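You operate a simulated robot arm through the tools that you are given. There is no shell and no other tool.

Carry out the task below with a simulated two-armed robot. There is one attempt and no reset: what you move stays moved.

Task
Hold the fluted mould on the black tabletop steady with one hand and put the brown capsule in it with the other.

The check looks at the end state, three seconds after you hand in, the way a careful person would. Anything else that was tipped, shoved, dropped, spilled or broken makes it a failure.

Robot
Two 6-joint arms with two-finger parallel grippers on one trunk, on a base that drives. Base frame: it is fixed to the floor where the robot stands at the start and does not move with it; the origin is under the middle of the robot, x ahead of it, y to its left, z up. Readings come in m, degrees, newtons and seconds.
The left shoulder is at the start at [0.08, 0.216, 1.565], the right one opposite. With the tool pointing down near the work surface each hand reaches from about 0.1 to 0.72 m from the robot's upright axis, wherever it stands, measured 20 degrees to its own side. Places, roughly: brown capsule [-1.75, -2.25, 0.75]; fluted mould [-2, -3, 0.75]. Payload 3.43 kg a hand.
Tool frame (each hand has its own): the origin (TCP) lies between the finger pads and is the grasp point; the fingertips stand 0.03 m ahead of it; z points along the fingers, y is the line along which they close. The gripper opens to 0.094 m. The fingers are 0.028 m wide and 0.01 m thick; the gripper's body (0.05 by 0.096 m) begins 0.055 m behind the TCP.
Orientation is told as [roll, pitch, yaw] about the base's x, y, z axes, in that order, counted from this pose: with the fingers straight down and closing along the base's y, the tool's x points along the base's -x, its y along +y and its z along -z.

Tools
- The arms move only by the tool nudge_tool. It takes "left_moves", "right_moves" or both (then of equal length, played together; a hand with none holds still); each is a list of rows, each a list of 3 entries, a list of its own where there are three numbers: the shift along the tool's x, y, z in units of 400 mm (1.0 is 400 mm), then the turn, a rotation vector about the tool's x, y, z in units of 90 degrees (1.0 is 90 degrees), then the gripper command, from -1 (shut) to 1 (fully open), values between in proportion. In form: [[[tx, ty, tz], [ax, ay, az], grip], ...]. A call has 1 to 20 rows; each row is the pose to reach, as a shift and turn from the pose commanded when the call began, along the tool's axes at that moment. A call with a number of a shift or a turn outside -1 to 1 is refused whole. A row lasts 0.2 s, in which the tool goes at most 0.05 m and 8.6 degrees; a call with a longer step from one row to the next is refused whole, and so is a gripper value outside its range. A pose out of reach is approached as far as the arm can. The call stops where the force on the tool passes 40 N (or 10 N more than at its start, if that is more) or the arm is blocked; 0.2 s more then pass. Each finger travels about 0.072 m/s and halts on what it meets, pressing with about 44 N; the grip force reading is that of the motor and also rises with nothing between the fingers. The clock runs only during rows and for 0.2 s after the last one: add rows that repeat a pose to give the fingers time. The reply holds the time, the measured pose of the TCP, the force on the tool along the base axes, the opening and the grip force, in the units named above and with some noise, with the torque about the TCP (base axes, N m) and any sound that the robot's microphone picked up, and new pictures: "show" is both (left out), scene, wrist or none (wrist: the cameras of the hands that moved).
- Cameras (640 x 400 px; columns grow to the right, rows downward): "scene" is now at [0.1104, -0.0088, 1.7096]; the picture's right is [-0.06, -1.00, 0.00], its down [-0.73, 0.04, -0.68] and it looks along [0.68, -0.04, -0.73] (base axes); focal length 271 px, centre (320, 200). "left" rides on the left gripper at [0.076, -0.014, -0.102] in its tool frame; the picture's right is [0.18, 0.98, 0.00], its down [-0.75, 0.14, -0.64] and it looks along [-0.63, 0.12, 0.77] (tool axes); focal length 243 px, centre (320, 200). "right" rides on the right gripper at [0.076, 0.014, -0.103] in its tool frame; the picture's right is [-0.18, 0.98, 0.00], its down [-0.75, -0.14, -0.64] and it looks along [-0.63, -0.12, 0.77] (tool axes); focal length 243 px, centre (320, 200). There is no depth. A picture from a camera that has moved, and an enlarged one, comes with that camera's place and axes in the base frame and with its lens. The place of the scene camera against the robot may be out by one fixed shift of up to 0.025 m in any direction.
- move_column(by): slides the trunk up (or, below 0, down) by that many m; the arms and the scene camera ride with it, the base frame stays. It gives what a move gives, with no picture.
- base_move(legs): drives the robot by 1 to 6 legs, each [ahead, left, turn to the left] in m, m and degrees, along the robot's own axes; the way and the turn of a leg run together, so that a leg with both is an arc; at most 1.5 m and 180 degrees a leg. The arms and the cameras ride along, it lands a little off, and it stops where it bumps. It gives what a move gives, and a new picture of the scene camera.
- turn_head(pan, tilt): turns the head with the scene camera to pan (to the left, within 86 degrees either way) and tilt (down, from -29 to 69), counted from straight ahead of the robot. It gives what a move gives, and a new picture of the scene camera.
- zoom(camera, box): a new picture of the part [left, top, right, bottom] of that camera's present view, enlarged. No time passes.
- finish_job(): hands the job in; it is judged then, once.

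Places have to be worked out from the pictures, the camera data and where the tool is seen. Open the grippers and draw the arms clear of the work before you hand the job in, unless the task says otherwise.

The tools are called after "Request:" as a command line: name --argument value ..., lists and objects as JSON in quotes. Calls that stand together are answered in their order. nudge_tool: Moves the arms, as the interface text tells. Its arguments: {"type":"object","properties":{"left_moves":{"type":"array","items":{"type":"array"}},"right_moves":{"type":"array","items":{"type":"array"}},"show":{"type":"string","enum":["both","scene","wrist","none"]}},"required":[]} The other tools are called the same way: move_column (by) slides the trunk up or down; base_move (legs) drives the base; turn_head (pan, tilt) turns the head that bears the scene camera; zoom (camera, box) takes an enlarged picture of a part of a camera's view; finish_job () hands the job in.

At the start:

```text
t: 0.0
left_ee_pos: [0.5974, 0.2292, 1.0318]
left_tool_rot: [0.0, 0.0, -0.1]
left_wrist_force: [-0.5, 0.2, -0.4]
left_moment: [0.01, 0.0, 0.0]
left_grip_width: 0.0939
left_grip_force: 0.0
right_ee_pos: [0.5376, -0.2219, 1.031]
right_tool_rot: [-0.1, -0.2, 0.0]
right_wrist_force: [-0.7, -1.1, -0.1]
right_moment: [0.0, -0.02, 0.03]
right_grip_width: 0.0938
right_grip_force: 0.0
trunk travel left (down, up): [-0.795, 0.045]
robot x, y, heading: [-0.0004, 0.0049, 0.0]
head pan, tilt: [-3.2, 47.1]
```

scene: 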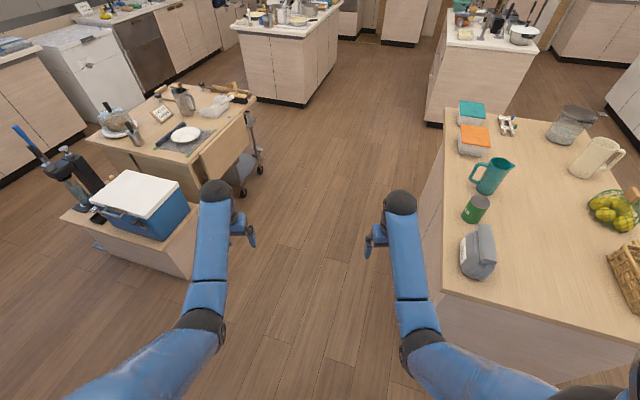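
right: 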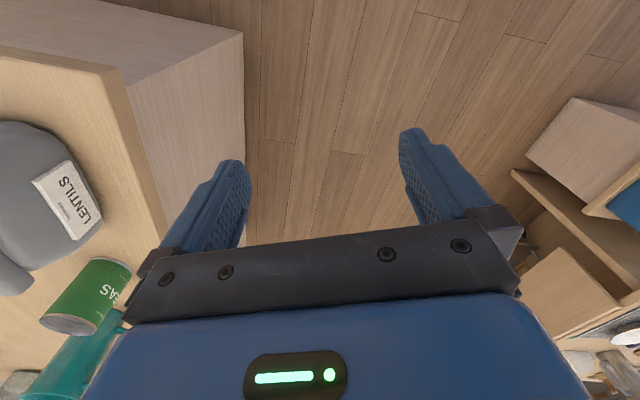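
left: 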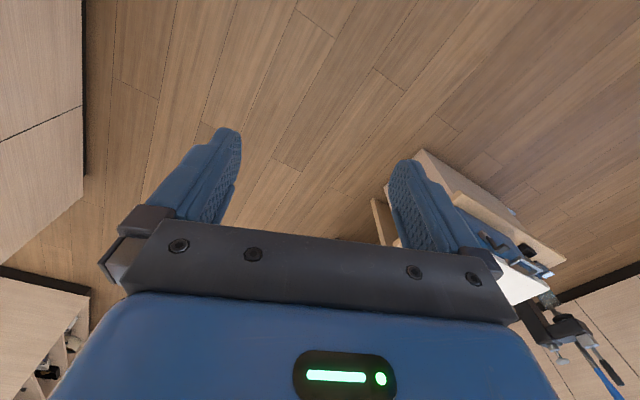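

The targets are behind and to the right of the robot. I'll look to the right first to see what lies that way.

Request:
turn_head --pan -86 --tilt 25

Request:
turn_head --pan 86 --tilt 25

```text
t: 1.6
left_ee_pos: [0.5973, 0.2281, 1.0309]
left_tool_rot: [0.0, 0.0, 0.0]
left_wrist_force: [0.4, 1.1, 0.0]
left_moment: [0.0, -0.04, 0.02]
left_grip_width: 0.0941
left_grip_force: 0.0
right_ee_pos: [0.5387, -0.2229, 1.0305]
right_tool_rot: [0.0, 0.0, 0.0]
right_wrist_force: [0.7, 0.4, -0.6]
right_moment: [-0.01, -0.01, 0.0]
right_grip_width: 0.0937
right_grip_force: 0.0
trunk travel left (down, up): [-0.795, 0.045]
robot x, y, heading: [-0.0011, 0.0, -0.0]
head pan, tilt: [-85.9, 25.0]
camera scene: at [0.0376, -0.0962, 1.7431], right [-1.0, -0.07, 0.0], down [-0.03, 0.42, -0.91], along [0.06, -0.9, -0.42], focal length 271 px, centre (320, 200)
```

scene: 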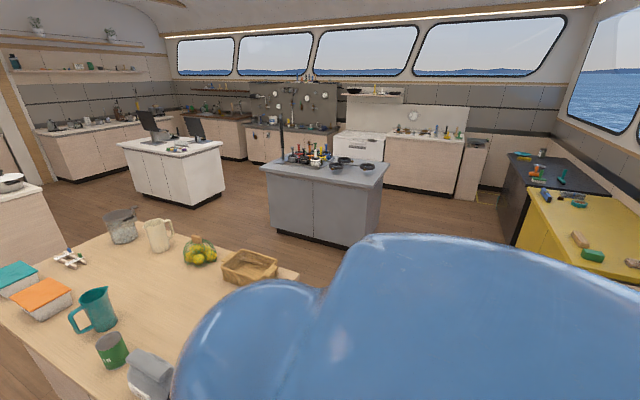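

```text
t: 4.2
left_ee_pos: [0.5975, 0.2291, 1.0319]
left_tool_rot: [0.0, 0.0, 0.0]
left_wrist_force: [0.1, -0.1, -0.1]
left_moment: [0.02, 0.0, 0.03]
left_grip_width: 0.0941
left_grip_force: 0.1
right_ee_pos: [0.537, -0.2231, 1.0297]
right_tool_rot: [0.1, -0.1, 0.0]
right_wrist_force: [0.2, 0.4, 1.0]
right_moment: [0.01, -0.01, 0.06]
right_grip_width: 0.0939
right_grip_force: 0.0
trunk travel left (down, up): [-0.795, 0.045]
robot x, y, heading: [0.0012, 0.0023, 0.0]
head pan, tilt: [85.9, 25.0]
camera scene: at [0.0376, 0.0876, 1.7432], right [1.0, -0.07, 0.0], down [-0.03, -0.42, -0.91], along [0.06, 0.9, -0.42], focal length 271 px, centre (320, 200)
```

scene: 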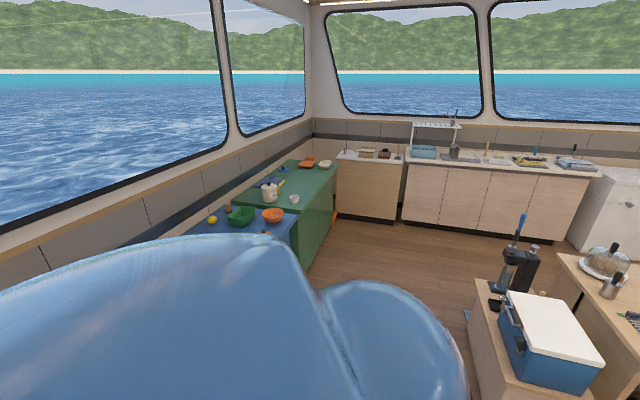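

Yellow and black counters lie along the wall behind and to the right. I'll turn the head back there and zoom in.

Request:
turn_head --pan -86 --tilt 25

Request:
zoom --camera "scene" --box '[480, 130, 640, 280]'

```text
t: 6.8
left_ee_pos: [0.5981, 0.228, 1.0321]
left_tool_rot: [0.1, 0.1, 0.0]
left_wrist_force: [-0.4, 0.3, -0.5]
left_moment: [-0.03, 0.02, 0.0]
left_grip_width: 0.0939
left_grip_force: 0.1
right_ee_pos: [0.5381, -0.2225, 1.0328]
right_tool_rot: [0.1, -0.1, 0.1]
right_wrist_force: [0.1, -0.1, -0.7]
right_moment: [-0.04, -0.01, -0.04]
right_grip_width: 0.094
right_grip_force: 0.0
trunk travel left (down, up): [-0.795, 0.045]
robot x, y, heading: [0.0009, -0.0042, 0.2]
head pan, tilt: [-85.9, 25.0]
camera scene: at [0.0376, -0.0962, 1.7432], right [-1.0, -0.07, 0.0], down [-0.03, 0.42, -0.91], along [0.06, -0.9, -0.42], focal length 271 px, centre (320, 200)
```

scene: 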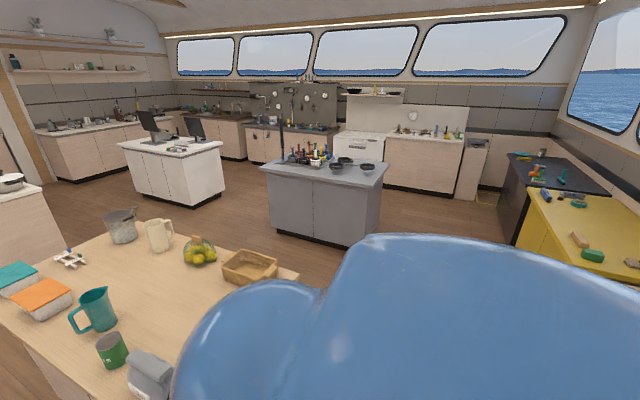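

```text
2.67 times, centred on (560, 205) of scene
camera zoom: at [0.0376, -0.0962, 1.7432], right [-1.0, -0.07, 0.0], down [-0.03, 0.42, -0.91], along [0.06, -0.9, -0.42], focal length 723 px, centre (-320, 187)
```

zoom: 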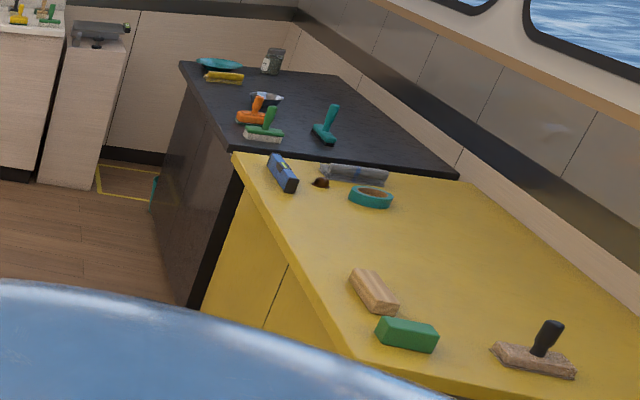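

I see the counters run at an angle (front edge direction about 22° off y), with the capsule on the yellow counter (small brown piece near its far end) and the mould further on the black one. First I'll draw the arms in and up for driving.

Request:
nudge_tool --left_moves '[[[0.1, 0, -0.05], [0, 0, 0], 1], [[0.2, 0, -0.1], [0, 0, 0], 1], [[0.3, 0, -0.15], [0, 0, 0], 1], [[0.4, 0, -0.2], [0, 0, 0], 1], [[0.5, 0, -0.2], [0, 0, 0], 1], [[0.6, 0, -0.2], [0, 0, 0], 1]]' --right_moves '[[[0.1, 0, -0.05], [0, 0, 0], 1], [[0.2, 0, -0.1], [0, 0, 0], 1], [[0.3, 0, -0.15], [0, 0, 0], 1], [[0.4, 0, -0.2], [0, 0, 0], 1], [[0.45, 0, -0.2], [0, 0, 0], 1], [[0.45, 0, -0.2], [0, 0, 0], 1]]' --show "scene"

Request:
turn_head --pan -40 --tilt 40

```text
t: 8.2
left_ee_pos: [0.3409, 0.2276, 1.0029]
left_tool_rot: [0.1, -1.1, 0.1]
left_wrist_force: [0.3, -0.4, 1.4]
left_moment: [0.03, -0.01, 0.0]
left_grip_width: 0.0942
left_grip_force: 0.0
left hand out of reach, approached as far as the arm can: row 1, 2, 3, 4, 5, 6
right_ee_pos: [0.363, -0.22, 0.9981]
right_tool_rot: [0.0, -0.3, 0.0]
right_wrist_force: [0.1, -0.5, 0.0]
right_moment: [0.03, 0.0, -0.01]
right_grip_width: 0.0941
right_grip_force: 0.1
right hand out of reach, approached as far as the arm can: row 1, 2, 3, 4, 5, 6
trunk travel left (down, up): [-0.795, 0.045]
robot x, y, heading: [0.0012, -0.0006, -0.1]
head pan, tilt: [-85.9, 25.0]
camera scene: at [0.0356, -0.0964, 1.7432], right [-1.0, -0.07, 0.0], down [-0.03, 0.42, -0.91], along [0.06, -0.9, -0.42], focal length 271 px, centre (320, 200)
```

scene: 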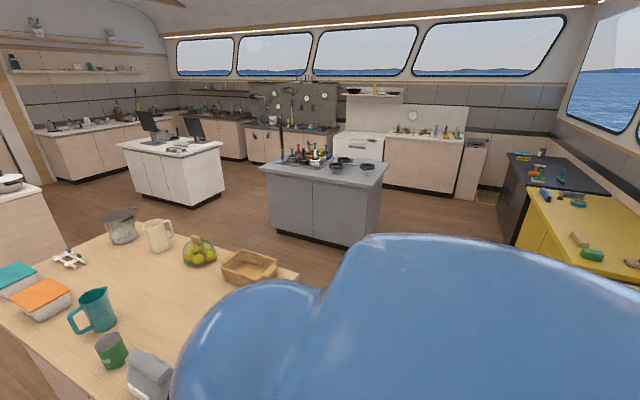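

```text
t: 9.3
left_ee_pos: [0.3429, 0.2285, 1.0034]
left_tool_rot: [0.0, -0.8, 0.0]
left_wrist_force: [0.2, -1.4, -0.2]
left_moment: [0.02, 0.03, -0.01]
left_grip_width: 0.0938
left_grip_force: 0.1
right_ee_pos: [0.3652, -0.2198, 0.9974]
right_tool_rot: [0.0, -0.2, 0.0]
right_wrist_force: [0.7, -0.3, 0.2]
right_moment: [0.0, 0.0, 0.01]
right_grip_width: 0.094
right_grip_force: 0.0
trunk travel left (down, up): [-0.795, 0.045]
robot x, y, heading: [0.0003, -0.0001, -0.1]
head pan, tilt: [-40.0, 40.0]
camera scene: at [0.0965, -0.0589, 1.7198], right [-0.64, -0.77, 0.0], down [-0.49, 0.41, -0.77], along [0.59, -0.49, -0.64], focal length 271 px, centre (320, 200)
```

scene: 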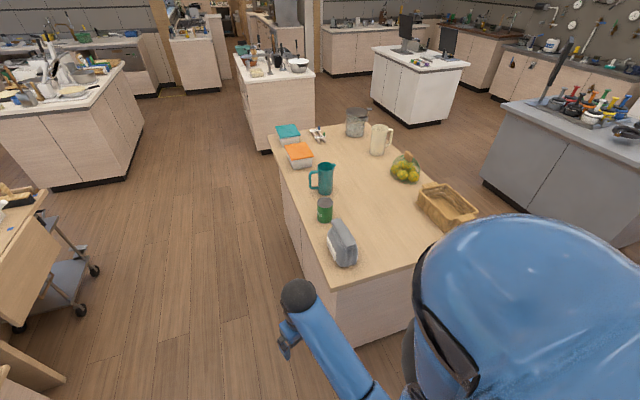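

The arms are retracted to about 0.35 m ahead. I'll raise the trunk, back up slightly from the wooden island, and turn right to face down the aisle.

Request:
move_column --by 0.045

Request:
base_move --legs '[[-0.12, 0, 0], [0, 0, -112]]'

Request:
turn_head --pan 0 --tilt 35

```text
t: 10.2
left_ee_pos: [0.3413, 0.2291, 1.0481]
left_tool_rot: [0.1, -0.9, 0.0]
left_wrist_force: [0.1, 0.0, -0.3]
left_moment: [0.01, 0.0, 0.02]
left_grip_width: 0.0938
left_grip_force: 0.0
right_ee_pos: [0.3661, -0.22, 1.042]
right_tool_rot: [0.1, -0.3, 0.0]
right_wrist_force: [-0.5, 0.2, -0.3]
right_moment: [-0.05, 0.01, 0.0]
right_grip_width: 0.094
right_grip_force: 0.0
trunk travel left (down, up): [-0.84, 0.0]
robot x, y, heading: [-0.0003, -0.002, -0.1]
head pan, tilt: [-40.0, 40.0]
```

```text
t: 16.1
left_ee_pos: [-0.0353, -0.4039, 1.0476]
left_tool_rot: [0.1, -0.9, -111.9]
left_wrist_force: [0.6, 0.7, 0.4]
left_moment: [0.01, 0.01, 0.01]
left_grip_width: 0.094
left_grip_force: 0.1
right_ee_pos: [-0.461, -0.2578, 1.0424]
right_tool_rot: [0.0, -0.3, -112.0]
right_wrist_force: [-0.4, 0.4, 0.4]
right_moment: [-0.01, -0.03, -0.02]
right_grip_width: 0.094
right_grip_force: 0.0
trunk travel left (down, up): [-0.84, 0.0]
robot x, y, heading: [-0.1174, -0.0032, -111.9]
head pan, tilt: [-40.0, 40.0]
camera scene: at [-0.2061, -0.0725, 1.7648], right [-0.47, 0.88, 0.0], down [0.57, 0.3, -0.77], along [-0.68, -0.36, -0.64], focal length 271 px, centre (320, 200)
```

scene: 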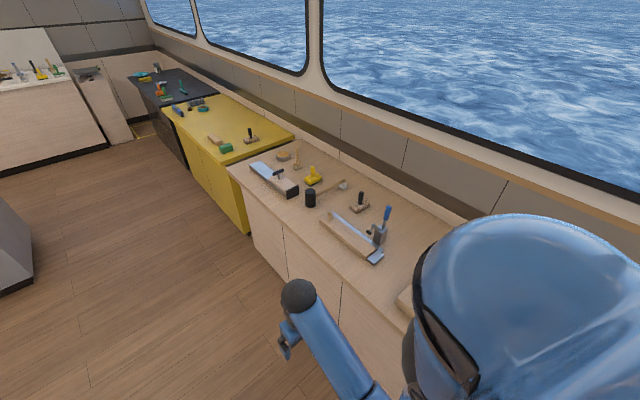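

```text
t: 17.1
left_ee_pos: [-0.037, -0.4027, 1.0479]
left_tool_rot: [0.0, -0.9, -111.8]
left_wrist_force: [-0.3, 0.2, 0.1]
left_moment: [0.0, -0.03, 0.01]
left_grip_width: 0.0936
left_grip_force: 0.0
right_ee_pos: [-0.4615, -0.2576, 1.0428]
right_tool_rot: [-0.1, -0.3, -112.0]
right_wrist_force: [0.0, -0.5, -0.3]
right_moment: [0.03, 0.0, 0.04]
right_grip_width: 0.0939
right_grip_force: 0.0
trunk travel left (down, up): [-0.84, 0.0]
robot x, y, heading: [-0.1225, 0.0029, -112.0]
head pan, tilt: [0.0, 35.0]
camera scene: at [-0.1643, -0.1141, 1.7724], right [-0.93, 0.37, 0.0], down [0.21, 0.53, -0.82], along [-0.31, -0.76, -0.57], focal length 271 px, centre (320, 200)
```

scene: 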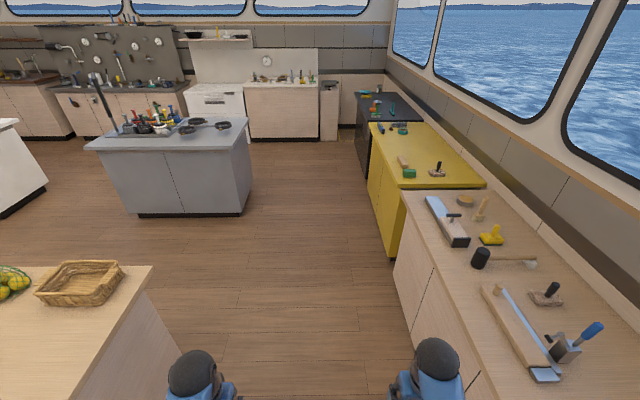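

I'm facing parallel to the counters, with their edge about 0.5 m to my right and the aisle clear. I'll drive ahead while easing a bit left.

Request:
base_move --legs '[[1.3, 0.1, 0]]'

Request:
turn_head --pan -35 --tilt 40

```text
t: 23.7
left_ee_pos: [-0.4241, -1.6523, 1.0487]
left_tool_rot: [0.0, -0.9, -111.5]
left_wrist_force: [0.4, -0.4, -0.5]
left_moment: [0.01, -0.01, 0.03]
left_grip_width: 0.094
left_grip_force: 0.1
right_ee_pos: [-0.8494, -1.5101, 1.0435]
right_tool_rot: [0.1, -0.3, -111.5]
right_wrist_force: [-0.1, 0.1, -0.5]
right_moment: [0.0, -0.01, -0.03]
right_grip_width: 0.0941
right_grip_force: 0.0
trunk travel left (down, up): [-0.84, 0.0]
robot x, y, heading: [-0.5111, -1.2516, -111.7]
head pan, tilt: [0.0, 35.0]
camera scene: at [-0.5532, -1.3644, 1.7725], right [-0.93, 0.37, 0.0], down [0.21, 0.53, -0.82], along [-0.3, -0.76, -0.57], focal length 271 px, centre (320, 200)
```

scene: 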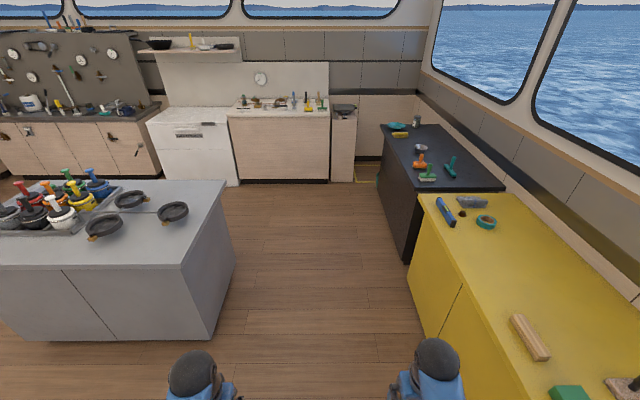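

```text
t: 24.7
left_ee_pos: [-0.4235, -1.6525, 1.0479]
left_tool_rot: [0.0, -0.8, -111.4]
left_wrist_force: [0.1, -0.1, -0.3]
left_moment: [0.02, 0.0, 0.03]
left_grip_width: 0.0941
left_grip_force: 0.0
right_ee_pos: [-0.8508, -1.5113, 1.0434]
right_tool_rot: [0.1, -0.3, -111.5]
right_wrist_force: [0.0, -0.6, 0.1]
right_moment: [-0.03, -0.03, -0.04]
right_grip_width: 0.094
right_grip_force: 0.0
trunk travel left (down, up): [-0.84, 0.0]
robot x, y, heading: [-0.513, -1.2508, -111.5]
head pan, tilt: [-35.0, 40.0]
camera scene: at [-0.5923, -1.331, 1.7648], right [-0.55, 0.83, 0.0], down [0.54, 0.36, -0.77], along [-0.64, -0.42, -0.64], focal length 271 px, centre (320, 200)
```

scene: 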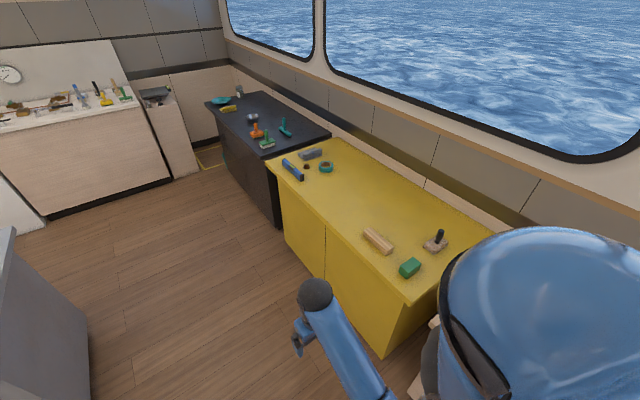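

The capsule is near (-1.8, -2.24). I'll zoom to identify the mould and the other items.

Request:
zoom --camera "scene" --box '[200, 80, 350, 190]'

```text
3.64 times, centred on (275, 135) of scene
camera zoom: at [-0.5923, -1.331, 1.7648], right [-0.55, 0.83, 0.0], down [0.54, 0.36, -0.77], along [-0.64, -0.42, -0.64], focal length 986 px, centre (484, 436)
```

zoom: 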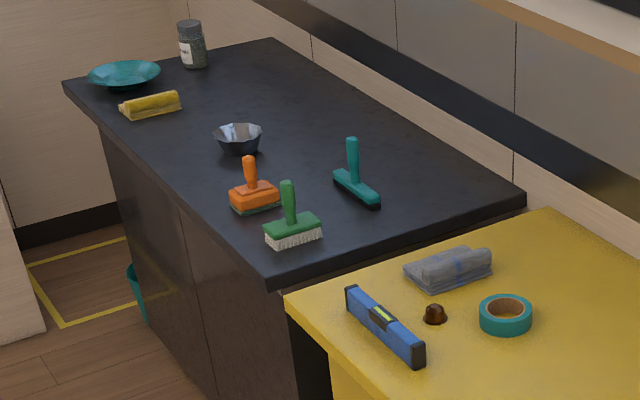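

The metal fluted cup is near (-2.13, -3.03), with a green and an orange brush nearby. I'll drive on down the aisle and turn right to face the counter opposite the capsule.

Request:
base_move --legs '[[1.45, 0, 0], [0.14, 0, 0], [0, 0, -90]]'

Request:
turn_head --pan 0 --tilt 50

```text
t: 36.7
left_ee_pos: [-1.4883, -2.8107, 1.0482]
left_tool_rot: [0.0, -0.8, 157.7]
left_wrist_force: [-0.3, 0.0, -0.6]
left_moment: [-0.02, -0.01, 0.02]
left_grip_width: 0.0941
left_grip_force: 0.0
right_ee_pos: [-1.3403, -2.3873, 1.0429]
right_tool_rot: [0.0, -0.3, 157.7]
right_wrist_force: [-0.1, -0.2, 0.0]
right_moment: [0.0, 0.02, -0.01]
right_grip_width: 0.0942
right_grip_force: 0.1
trunk travel left (down, up): [-0.84, 0.0]
robot x, y, heading: [-1.0862, -2.73, 157.9]
head pan, tilt: [-35.0, 40.0]
camera scene: at [-1.1588, -2.6505, 1.7648], right [0.84, 0.54, 0.0], down [0.35, -0.54, -0.77], along [-0.41, 0.64, -0.64], focal length 271 px, centre (320, 200)
```

scene: 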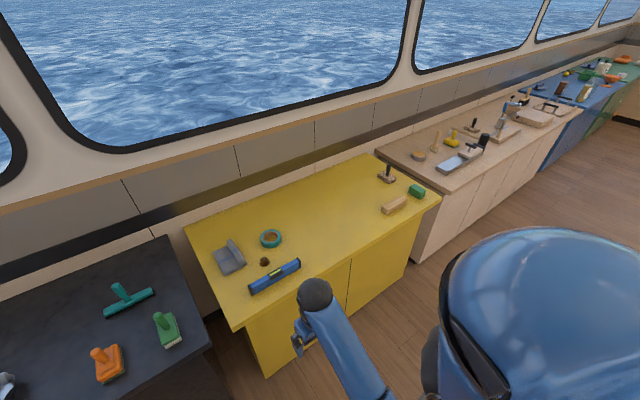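

```text
t: 37.7
left_ee_pos: [-1.4889, -2.8108, 1.0478]
left_tool_rot: [0.0, -0.8, 157.6]
left_wrist_force: [-0.4, -0.3, 0.7]
left_moment: [0.0, 0.0, 0.02]
left_grip_width: 0.0939
left_grip_force: 0.0
right_ee_pos: [-1.3401, -2.3872, 1.0424]
right_tool_rot: [-0.1, -0.4, 157.7]
right_wrist_force: [0.0, 0.1, 0.4]
right_moment: [-0.01, 0.0, 0.01]
right_grip_width: 0.0943
right_grip_force: 0.1
trunk travel left (down, up): [-0.84, 0.0]
robot x, y, heading: [-1.0868, -2.7268, 158.0]
head pan, tilt: [0.0, 50.0]
camera scene: at [-1.1839, -2.6925, 1.7507], right [0.38, 0.93, 0.0], down [0.71, -0.29, -0.64], along [-0.59, 0.24, -0.77], focal length 271 px, centre (320, 200)
```

scene: 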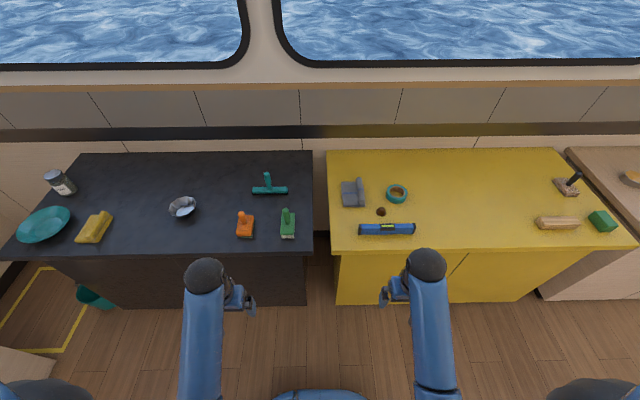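

I have both counters in view: the capsule is around (-1.74, -2.19, 0.84) and the mould around (-2.04, -2.97). I'll zoom on both for detail.

Request:
zoom --camera "scene" --box '[140, 180, 220, 230]'

Request:
zoom --camera "scene" --box '[335, 170, 425, 240]'

```text
8.00 times, centred on (180, 205) of scene
camera zoom: at [-1.1839, -2.6925, 1.7507], right [0.38, 0.93, 0.0], down [0.71, -0.29, -0.64], along [-0.59, 0.24, -0.77], focal length 2168 px, centre (1440, 160)
```

zoom: 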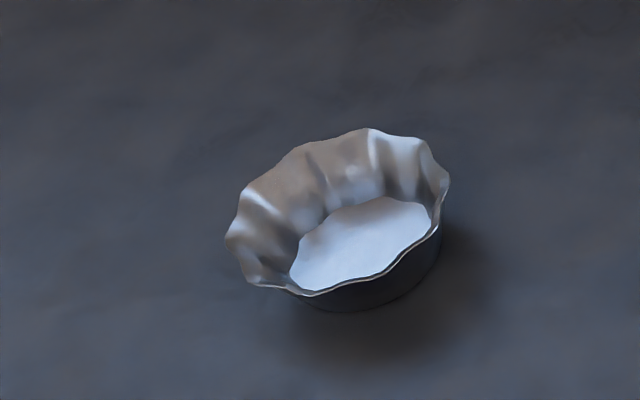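

```text
5.71 times, centred on (380, 205) of scene
camera zoom: at [-1.1839, -2.6925, 1.7507], right [0.38, 0.93, 0.0], down [0.71, -0.29, -0.64], along [-0.59, 0.24, -0.77], focal length 1549 px, centre (-23, 171)
```

zoom: 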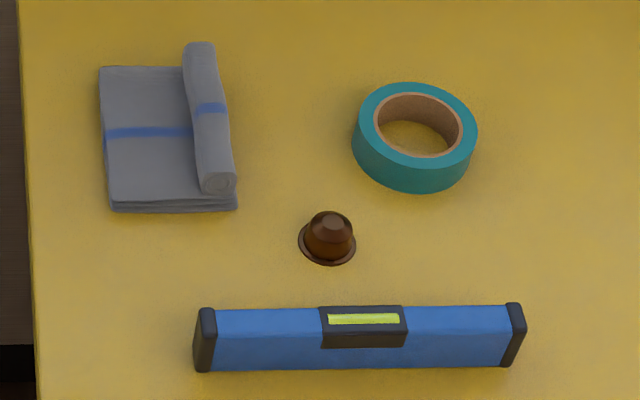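

The capsule is a small Nespresso-type piece lying flange-down; the mould is about 11 cm across and open. I'll move ahead about 0.22 m, so the capsule lies within comfortable reach of the right hand.

Request:
base_move --legs '[[0.22, 0, 0]]'

Request:
zoom --camera "scene" --box '[320, 160, 480, 260]'

```text
t: 39.4
left_ee_pos: [-1.6897, -2.7302, 1.0489]
left_tool_rot: [0.0, -1.0, 157.8]
left_wrist_force: [0.4, -0.5, 0.4]
left_moment: [0.04, 0.04, 0.0]
left_grip_width: 0.0937
left_grip_force: 0.0
right_ee_pos: [-1.5413, -2.3047, 1.0442]
right_tool_rot: [0.0, -0.5, 157.8]
right_wrist_force: [0.2, -0.4, -0.3]
right_moment: [0.01, 0.03, 0.0]
right_grip_width: 0.094
right_grip_force: 0.0
trunk travel left (down, up): [-0.84, 0.0]
robot x, y, heading: [-1.2906, -2.6454, 157.8]
head pan, tilt: [0.0, 50.0]
camera scene: at [-1.3818, -2.6119, 1.7512], right [0.38, 0.93, 0.0], down [0.71, -0.29, -0.65], along [-0.6, 0.24, -0.76], focal length 271 px, centre (320, 200)
```

scene: 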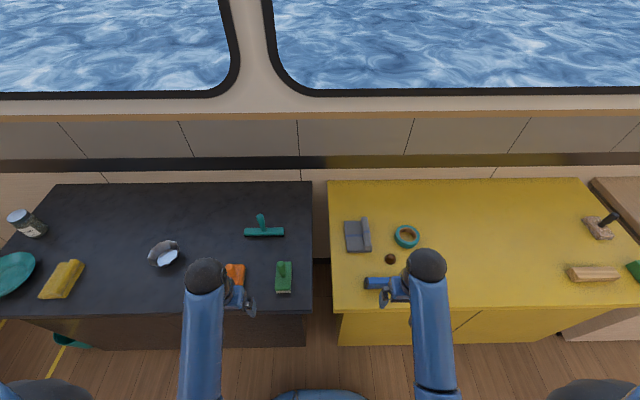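

```text
4.00 times, centred on (400, 210) of scene
camera zoom: at [-1.3818, -2.6119, 1.7512], right [0.38, 0.93, 0.0], down [0.71, -0.29, -0.65], along [-0.6, 0.24, -0.76], focal length 1084 px, centre (0, 160)
```

zoom: 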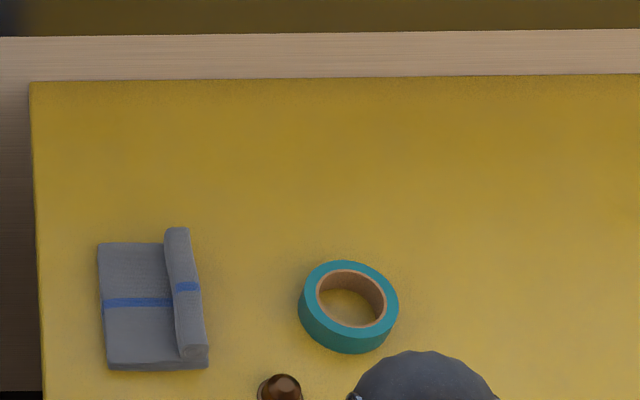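

The capsule works out at (-1.737, -2.19) again with the table at about z 0.85. I'll bring the right hand above it while staying high.

Request:
nudge_tool --right_moves '[[[-0.11, -0.016, 0], [0, 0, 0], 1], [[-0.22, -0.032, 0], [0, 0, 0], 1], [[-0.33, -0.048, 0], [0, 0, 0], 1], [[-0.44, -0.064, 0], [0, 0, 0], 1], [[-0.55, -0.08, 0], [0, 0, 0], 1], [[-0.5625, -0.081, 0.02], [0, 0, 0], 1]]'

```text
t: 40.8
left_ee_pos: [-1.6914, -2.7278, 1.0473]
left_tool_rot: [0.1, -0.8, 157.8]
left_wrist_force: [0.1, -1.2, 0.6]
left_moment: [0.01, 0.0, -0.02]
left_grip_width: 0.0939
left_grip_force: 0.0
right_ee_pos: [-1.7394, -2.1888, 1.0364]
right_tool_rot: [0.0, -0.2, 157.7]
right_wrist_force: [-0.4, 0.6, -0.4]
right_moment: [0.01, 0.0, 0.0]
right_grip_width: 0.0942
right_grip_force: 0.0
trunk travel left (down, up): [-0.84, 0.0]
robot x, y, heading: [-1.2879, -2.6438, 157.9]
head pan, tilt: [0.0, 50.0]
camera scene: at [-1.3877, -2.6094, 1.7507], right [0.38, 0.93, 0.0], down [0.71, -0.29, -0.64], along [-0.6, 0.24, -0.77], focal length 271 px, centre (320, 200)
camera right: at [-1.6756, -2.2307, 1.1389], right [-0.54, -0.84, 0.0], down [-0.64, 0.41, 0.65], along [-0.54, 0.35, -0.76], focal length 243 px, centre (320, 200)
```

scene: 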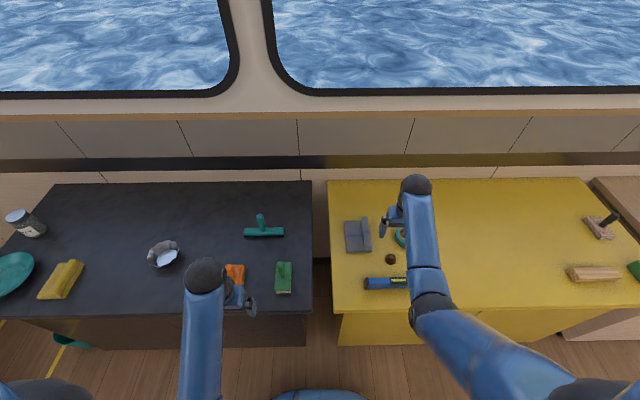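
right: 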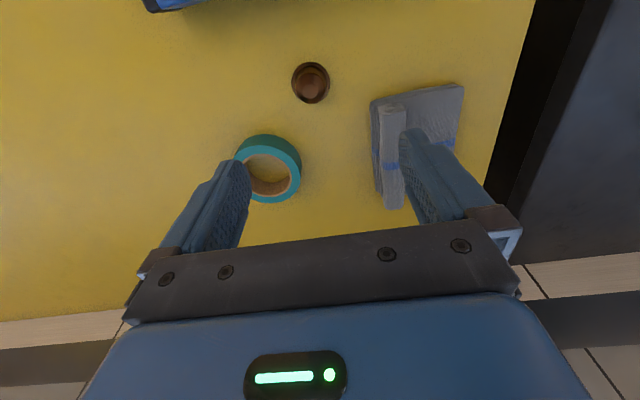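

From the wrist view the capsule is about 8 mm nearer the robot and 9 mm right of the TCP. I'll correct and descend partway, then look again.

Request:
nudge_tool --right_moves '[[[0.019, -0.0225, 0.08], [0, 0, 0], 1], [[0.019, -0.0225, 0.18], [0, 0, 0], 1], [[0.019, -0.0225, 0.26], [0, 0, 0], 1], [[0.019, -0.0225, 0.26], [0, 0, 0], 1]]'

Request:
zoom --camera "right" --box '[200, 0, 440, 150]'

```text
t: 41.8
left_ee_pos: [-1.6923, -2.7289, 1.0474]
left_tool_rot: [-0.1, -0.8, 157.8]
left_wrist_force: [-0.1, 0.4, 0.5]
left_moment: [-0.01, -0.01, -0.02]
left_grip_width: 0.0939
left_grip_force: 0.1
right_ee_pos: [-1.7314, -2.1843, 0.9316]
right_tool_rot: [0.0, -0.3, 157.9]
right_wrist_force: [-0.4, 0.2, -1.2]
right_moment: [0.01, 0.01, -0.04]
right_grip_width: 0.0939
right_grip_force: 0.1
trunk travel left (down, up): [-0.84, 0.0]
robot x, y, heading: [-1.2884, -2.6448, 158.0]
head pan, tilt: [0.0, 50.0]
camera scene: at [-1.3883, -2.6093, 1.7507], right [0.38, 0.93, 0.0], down [0.71, -0.29, -0.64], along [-0.6, 0.24, -0.77], focal length 271 px, centre (320, 200)
camera right: at [-1.6659, -2.2259, 1.0353], right [-0.54, -0.84, 0.0], down [-0.64, 0.41, 0.65], along [-0.54, 0.35, -0.76], focal length 243 px, centre (320, 200)
```

scene: 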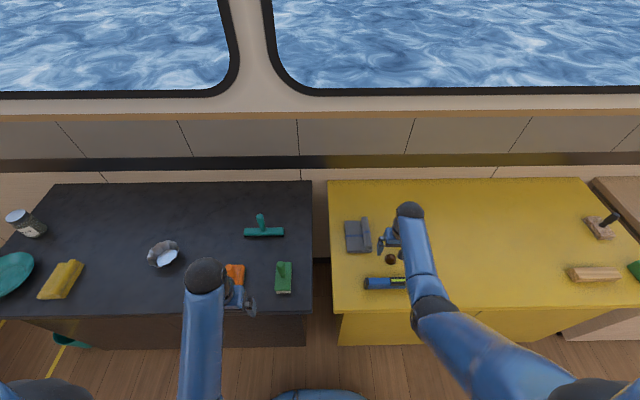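
right: 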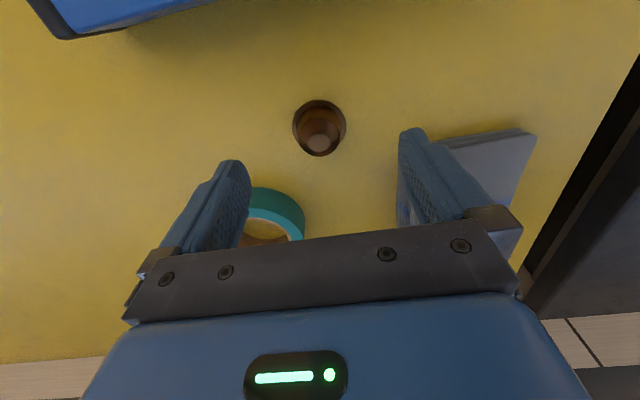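

```text
2.67 times, centred on (320, 75) of right
camera zoom: at [-1.6659, -2.2259, 1.0353], right [-0.54, -0.84, 0.0], down [-0.64, 0.41, 0.65], along [-0.54, 0.35, -0.76], focal length 647 px, centre (320, 533)
```

zoom: 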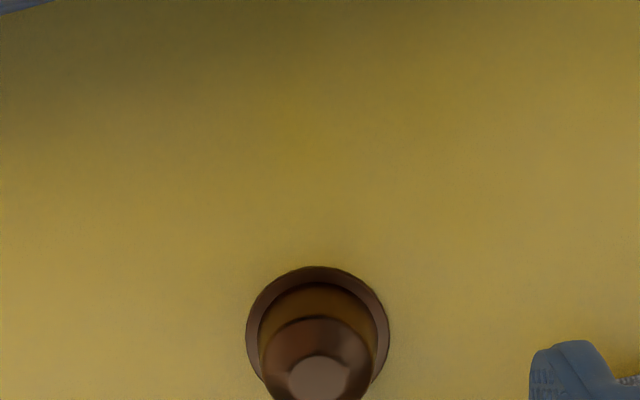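

The wrist view puts the capsule almost centred (3 mm ahead, 2 mm right), with table height about 0.845. I'll lower to just above the table level.

Request:
nudge_tool --right_moves '[[[-0.005, -0.004, 0.04], [0, 0, 0], 1], [[-0.0075, -0.005, 0.08], [0, 0, 0], 1], [[-0.0075, -0.005, 0.115], [0, 0, 0], 1], [[-0.0075, -0.005, 0.115], [0, 0, 0], 1]]' --show "wrist"

```text
t: 42.8
left_ee_pos: [-1.6925, -2.7274, 1.0482]
left_tool_rot: [-0.1, -0.8, 157.7]
left_wrist_force: [0.2, 0.8, 0.1]
left_moment: [0.02, -0.01, -0.01]
left_grip_width: 0.0939
left_grip_force: 0.0
right_ee_pos: [-1.732, -2.1798, 0.8855]
right_tool_rot: [0.0, -0.2, 157.8]
right_wrist_force: [-0.2, 0.2, -0.6]
right_moment: [0.01, 0.01, -0.04]
right_grip_width: 0.094
right_grip_force: 0.1
trunk travel left (down, up): [-0.84, 0.0]
robot x, y, heading: [-1.2863, -2.6454, 157.8]
head pan, tilt: [0.0, 50.0]
camera right: at [-1.6681, -2.2218, 0.9886], right [-0.54, -0.84, 0.0], down [-0.64, 0.41, 0.65], along [-0.54, 0.35, -0.76], focal length 243 px, centre (320, 200)
```

right: 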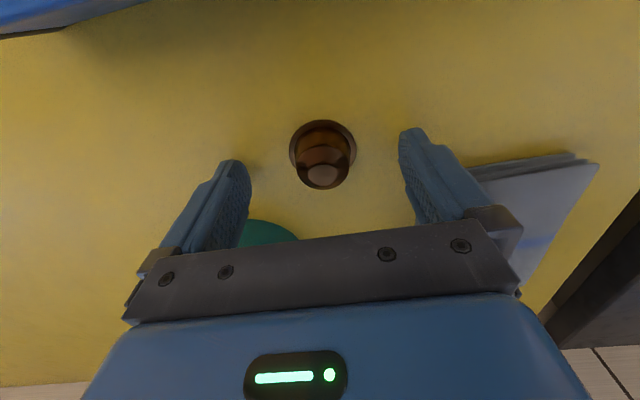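

The capsule sits centred between the fingertips. I'll drop another 6 mm and close gently over several rows.

Request:
nudge_tool --right_moves '[[[0, 0, 0.008], [0, 0, 0], 1], [[0, 0, 0.015], [0, 0, 0], 1], [[0, 0, 0.015], [0, 0, 0], 0.6], [[0, 0, 0.015], [0, 0, 0], 0.2], [[0, 0, 0.015], [0, 0, 0], 0.0]]' --show "wrist"

```text
t: 44.0
left_ee_pos: [-1.6934, -2.7283, 1.0482]
left_tool_rot: [0.1, -0.8, 157.8]
left_wrist_force: [-0.2, 0.2, 0.4]
left_moment: [0.02, 0.01, 0.0]
left_grip_width: 0.0941
left_grip_force: 0.0
right_ee_pos: [-1.7337, -2.18, 0.8801]
right_tool_rot: [0.0, -0.3, 157.8]
right_wrist_force: [-1.1, 0.4, 0.8]
right_moment: [-0.04, 0.01, -0.01]
right_grip_width: 0.0468
right_grip_force: 0.0
trunk travel left (down, up): [-0.84, 0.0]
robot x, y, heading: [-1.2872, -2.6422, 157.8]
head pan, tilt: [0.0, 50.0]
camera right: at [-1.6683, -2.2217, 0.983], right [-0.54, -0.84, 0.0], down [-0.64, 0.41, 0.65], along [-0.54, 0.35, -0.76], focal length 243 px, centre (320, 200)
```

right: 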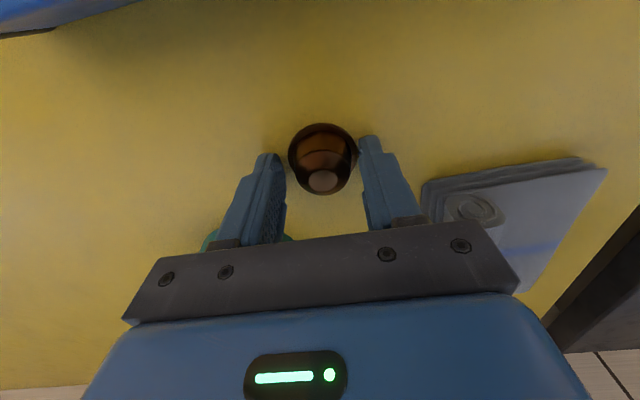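

The fingers straddle the capsule at 47 mm opening. I'll close further in small steps and watch the grip force.

Request:
nudge_tool --right_moves '[[[0, 0, 0], [0, 0, 0], -0.1], [[0, 0, 0], [0, 0, 0], -0.2], [[0, 0, 0], [0, 0, 0], -0.3], [[0, 0, 0], [0, 0, 0], -0.4]]' --show "wrist"

```text
t: 45.0
left_ee_pos: [-1.6927, -2.7291, 1.048]
left_tool_rot: [-0.1, -0.9, 157.8]
left_wrist_force: [-0.2, -0.2, -0.1]
left_moment: [-0.02, 0.0, 0.02]
left_grip_width: 0.094
left_grip_force: 0.2
right_ee_pos: [-1.7343, -2.1808, 0.8819]
right_tool_rot: [-0.1, -0.4, 157.9]
right_wrist_force: [-0.7, 0.7, 12.1]
right_moment: [0.01, 0.0, -0.03]
right_grip_width: 0.03
right_grip_force: 2.3
trunk travel left (down, up): [-0.84, 0.0]
robot x, y, heading: [-1.2907, -2.6446, 157.8]
head pan, tilt: [0.0, 50.0]
camera right: at [-1.6683, -2.2221, 0.9845], right [-0.54, -0.84, 0.0], down [-0.64, 0.41, 0.65], along [-0.55, 0.35, -0.76], focal length 243 px, centre (320, 200)
```

right: 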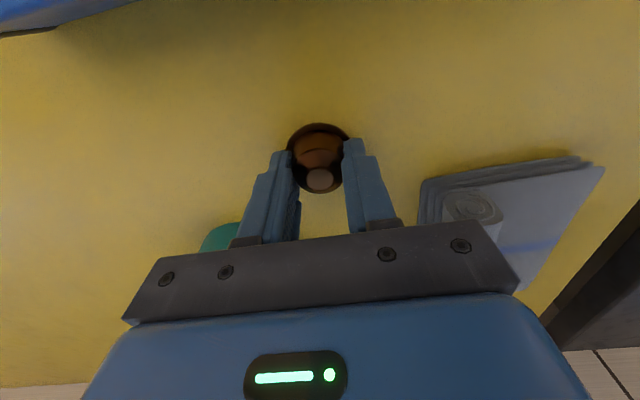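

The fingers now rest just above the flange around the body (30 mm opening). I'll ease up 2 mm, tighten a bit more, and check.

Request:
nudge_tool --right_moves '[[[0, 0, -0.004], [0, 0, 0], -0.4], [[0, 0, -0.004], [0, 0, 0], -0.5], [[0, 0, -0.004], [0, 0, 0], -0.6], [[0, 0, -0.004], [0, 0, 0], -0.6]]' --show "wrist"

```text
t: 46.0
left_ee_pos: [-1.6927, -2.7296, 1.0462]
left_tool_rot: [-0.1, -0.7, 157.7]
left_wrist_force: [-0.8, -0.3, 0.0]
left_moment: [-0.01, -0.02, -0.01]
left_grip_width: 0.0939
left_grip_force: 0.0
right_ee_pos: [-1.7325, -2.1805, 0.8807]
right_tool_rot: [0.1, -0.3, 157.8]
right_wrist_force: [-2.2, 0.3, 9.0]
right_moment: [-0.03, 0.02, -0.03]
right_grip_width: 0.0234
right_grip_force: 43.7
trunk travel left (down, up): [-0.84, 0.0]
robot x, y, heading: [-1.2932, -2.648, 157.8]
head pan, tilt: [0.0, 50.0]
camera right: at [-1.6678, -2.2223, 0.9848], right [-0.54, -0.84, 0.0], down [-0.64, 0.41, 0.65], along [-0.54, 0.35, -0.76], focal length 243 px, centre (320, 200)
```

right: 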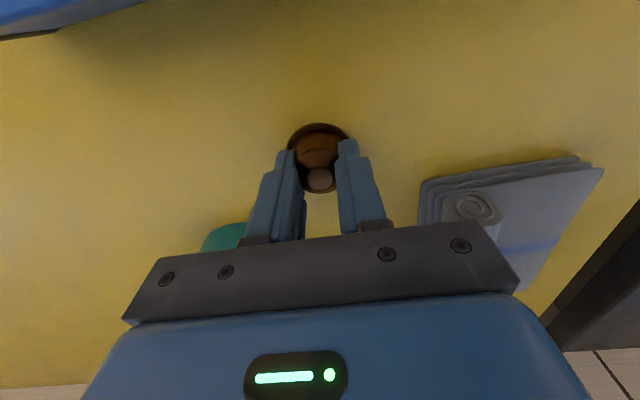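

The grip holds at 23 mm with 44 N on the body. I'll lift a few centimetres and check that the capsule comes along.

Request:
nudge_tool --right_moves '[[[0, 0, -0.03], [0, 0, 0], -0.6], [[0, 0, -0.1], [0, 0, 0], -0.6], [[0, 0, -0.15], [0, 0, 0], -0.6]]' --show "both"

```text
t: 46.8
left_ee_pos: [-1.6917, -2.7295, 1.0466]
left_tool_rot: [-0.1, -0.8, 157.8]
left_wrist_force: [-0.5, -0.9, 0.2]
left_moment: [0.01, 0.02, 0.0]
left_grip_width: 0.094
left_grip_force: 0.1
right_ee_pos: [-1.7328, -2.1811, 0.9414]
right_tool_rot: [-0.1, -0.1, 157.7]
right_wrist_force: [0.5, -0.3, -0.1]
right_moment: [0.01, -0.01, -0.02]
right_grip_width: 0.0225
right_grip_force: 44.4
trunk travel left (down, up): [-0.84, 0.0]
robot x, y, heading: [-1.2881, -2.6439, 157.9]
head pan, tilt: [0.0, 50.0]
camera scene: at [-1.3878, -2.6098, 1.7507], right [0.38, 0.93, 0.0], down [0.71, -0.29, -0.64], along [-0.6, 0.24, -0.77], focal length 271 px, centre (320, 200)
camera right: at [-1.6673, -2.2233, 1.0446], right [-0.54, -0.84, 0.0], down [-0.64, 0.41, 0.65], along [-0.54, 0.35, -0.76], focal length 243 px, centre (320, 200)
```

scene: 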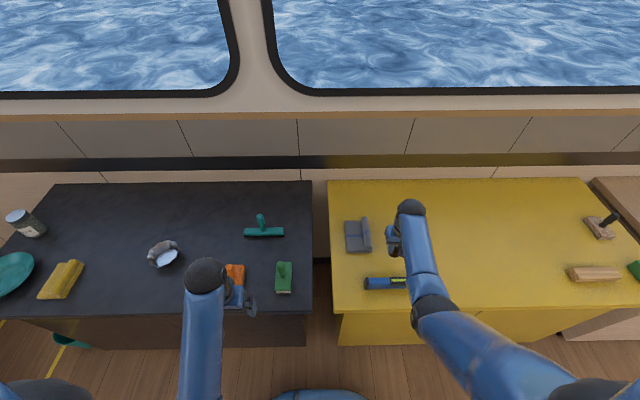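
right: 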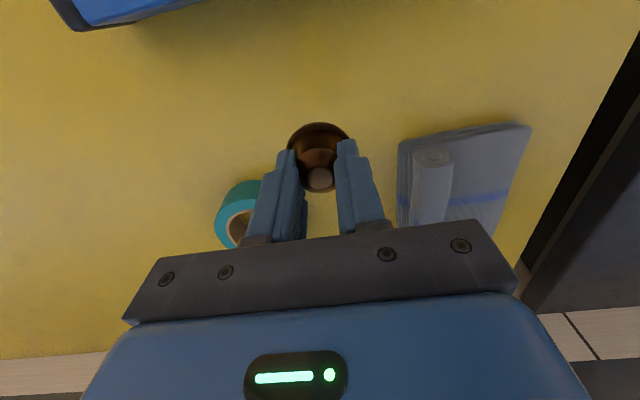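

The capsule is firmly lifted. I'll raise it further and draw the hand back clear of the counter before driving sideways.

Request:
nudge_tool --right_moves '[[[0, 0, -0.11], [0, 0, 0], -0.6], [[0, 0, -0.22], [0, 0, 0], -0.6], [[0.1, 0, -0.23], [0, 0, 0], -0.6], [[0.2, 0, -0.23], [0, 0, 0], -0.6], [[0.3, 0, -0.23], [0, 0, 0], -0.6], [[0.4, 0, -0.23], [0, 0, 0], -0.6], [[0.5, 0, -0.23], [0, 0, 0], -0.6]]'

Request:
zoom --camera "scene" --box '[125, 228, 205, 278]'

```text
t: 48.4
left_ee_pos: [-1.691, -2.7285, 1.049]
left_tool_rot: [-0.1, -0.9, 157.8]
left_wrist_force: [-0.9, -0.9, -0.1]
left_moment: [0.01, 0.02, 0.02]
left_grip_width: 0.0943
left_grip_force: 0.0
right_ee_pos: [-1.547, -2.2556, 1.0309]
right_tool_rot: [0.0, -0.4, 157.7]
right_wrist_force: [0.7, -0.6, -1.0]
right_moment: [-0.02, 0.06, 0.01]
right_grip_width: 0.0259
right_grip_force: 44.1
trunk travel left (down, up): [-0.84, 0.0]
robot x, y, heading: [-1.2891, -2.6445, 157.7]
head pan, tilt: [0.0, 50.0]
camera scene: at [-1.3857, -2.6103, 1.7509], right [0.38, 0.93, 0.0], down [0.71, -0.29, -0.64], along [-0.6, 0.24, -0.76], focal length 271 px, centre (320, 200)
camera right: at [-1.4814, -2.2984, 1.1345], right [-0.54, -0.84, 0.0], down [-0.64, 0.41, 0.65], along [-0.54, 0.35, -0.76], focal length 243 px, centre (320, 200)
```

scene: 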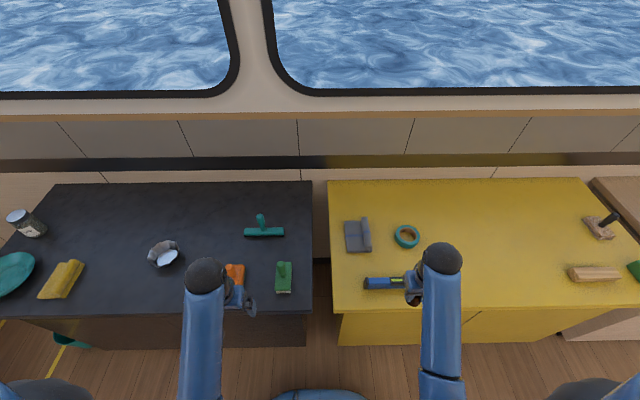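
right: 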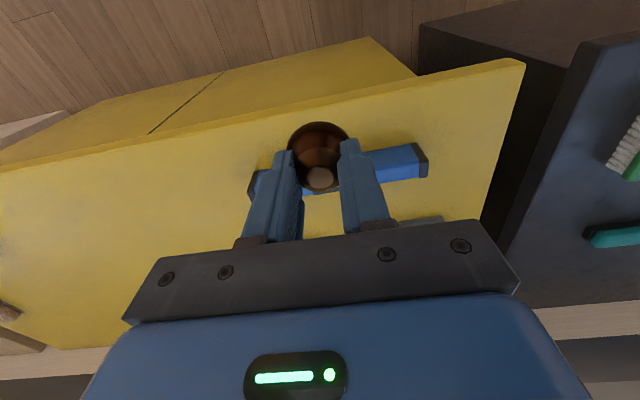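

```text
8.00 times, centred on (165, 253) of scene
camera zoom: at [-1.3857, -2.6103, 1.7509], right [0.38, 0.93, 0.0], down [0.71, -0.29, -0.64], along [-0.6, 0.24, -0.76], focal length 2168 px, centre (1560, -224)
```

zoom: 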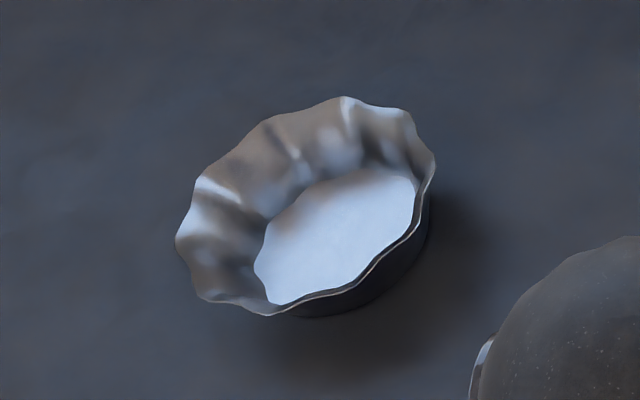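

The mould is at about (-2.06, -2.96), i.e. 0.585 m to my left at a good forward distance. I'll drive sideways left 0.56 m.

Request:
base_move --legs '[[0, 0.56, 0]]'

Request:
zoom --camera "scene" --box '[240, 200, 400, 300]'

```text
t: 51.6
left_ee_pos: [-1.9039, -3.2389, 1.0491]
left_tool_rot: [0.2, -0.8, 157.5]
left_wrist_force: [0.2, 0.4, -0.4]
left_moment: [-0.02, -0.02, -0.01]
left_grip_width: 0.0939
left_grip_force: 0.0
right_ee_pos: [-1.757, -2.767, 1.0303]
right_tool_rot: [0.1, -0.4, 157.5]
right_wrist_force: [0.2, 0.5, -0.6]
right_moment: [-0.04, -0.02, 0.0]
right_grip_width: 0.0252
right_grip_force: 43.8
trunk travel left (down, up): [-0.84, 0.0]
robot x, y, heading: [-1.4995, -3.1599, 157.5]
head pan, tilt: [0.0, 50.0]
camera scene: at [-1.5981, -3.1199, 1.7506], right [0.38, 0.92, 0.0], down [0.71, -0.29, -0.64], along [-0.59, 0.24, -0.77], focal length 271 px, centre (320, 200)
```

scene: 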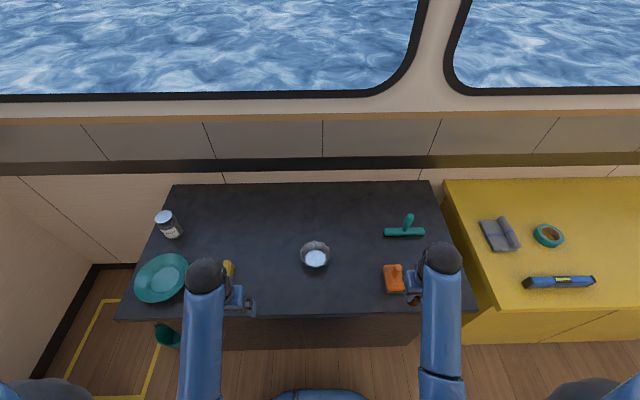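

```text
4.00 times, centred on (320, 250) of scene
camera zoom: at [-1.5981, -3.1199, 1.7506], right [0.38, 0.92, 0.0], down [0.71, -0.29, -0.64], along [-0.59, 0.24, -0.77], focal length 1084 px, centre (320, 0)
```

zoom: 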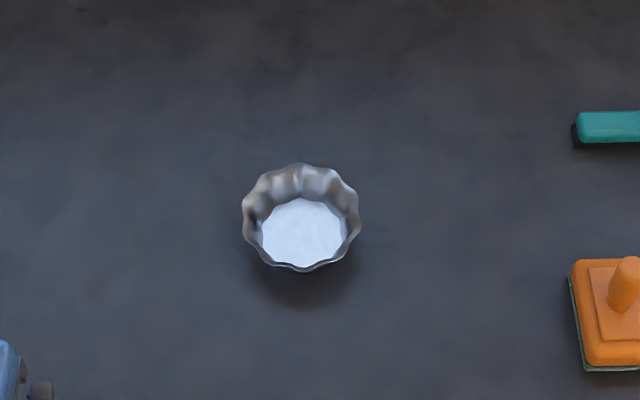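

The mould is now nearly straight ahead (0.58 m ahead, 0.02 m left), rim about 10.6 cm across and ~3 cm high. I'll bring the left hand above its left rim, tilting it 30° so the fingers follow the flared wall.

Request:
nudge_tool --left_moves '[[[-0.084, -0.052, 0.0], [0.05, 0, 0], 0.6], [[-0.168, -0.104, 0.01], [0.1, 0, 0], 0.2], [[-0.252, -0.156, 0.02], [0.15, 0, 0], 0.0], [[-0.336, -0.209, 0.04], [0.2, 0, 0], -0.1], [[-0.42, -0.261, 0.06], [0.25, 0, 0], -0.1], [[-0.504, -0.313, 0.08], [0.3, 0, 0], -0.1], [[-0.5875, -0.365, 0.1], [0.333, 0, 0], -0.1], [[-0.5875, -0.365, 0.1], [0.333, 0, 0], -0.1]]'

```text
t: 53.4
left_ee_pos: [-2.0658, -3.0143, 1.012]
left_tool_rot: [-30.0, -0.9, 157.4]
left_wrist_force: [0.5, -0.6, 0.5]
left_moment: [0.0, 0.0, 0.01]
left_grip_width: 0.0423
left_grip_force: 0.1
right_ee_pos: [-1.7576, -2.7698, 1.0308]
right_tool_rot: [0.1, -0.4, 157.5]
right_wrist_force: [-0.8, 0.3, -0.1]
right_moment: [0.02, 0.0, 0.04]
right_grip_width: 0.025
right_grip_force: 44.3
trunk travel left (down, up): [-0.84, 0.0]
robot x, y, heading: [-1.5006, -3.1579, 157.5]
head pan, tilt: [0.0, 50.0]
camera scene: at [-1.5992, -3.1228, 1.7507], right [0.38, 0.92, 0.0], down [0.71, -0.29, -0.64], along [-0.59, 0.25, -0.77], focal length 271 px, centre (320, 200)
camera left: at [-2.0085, -3.081, 1.1054], right [-0.16, -0.85, -0.49], down [-0.86, -0.12, 0.5], along [-0.49, 0.5, -0.71], focal length 243 px, centre (320, 200)
```

scene: 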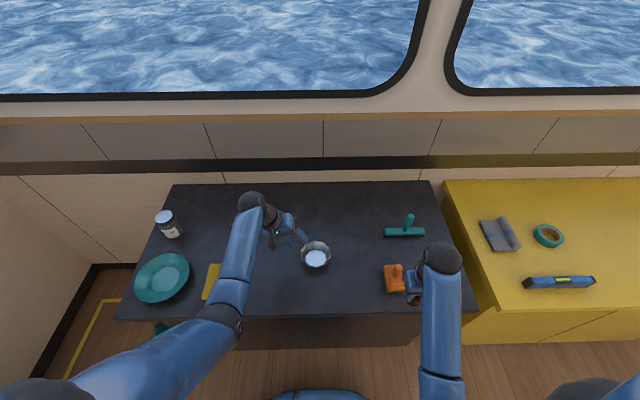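
left: 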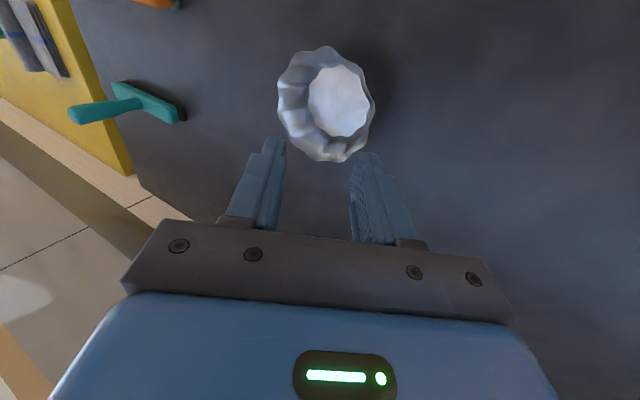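

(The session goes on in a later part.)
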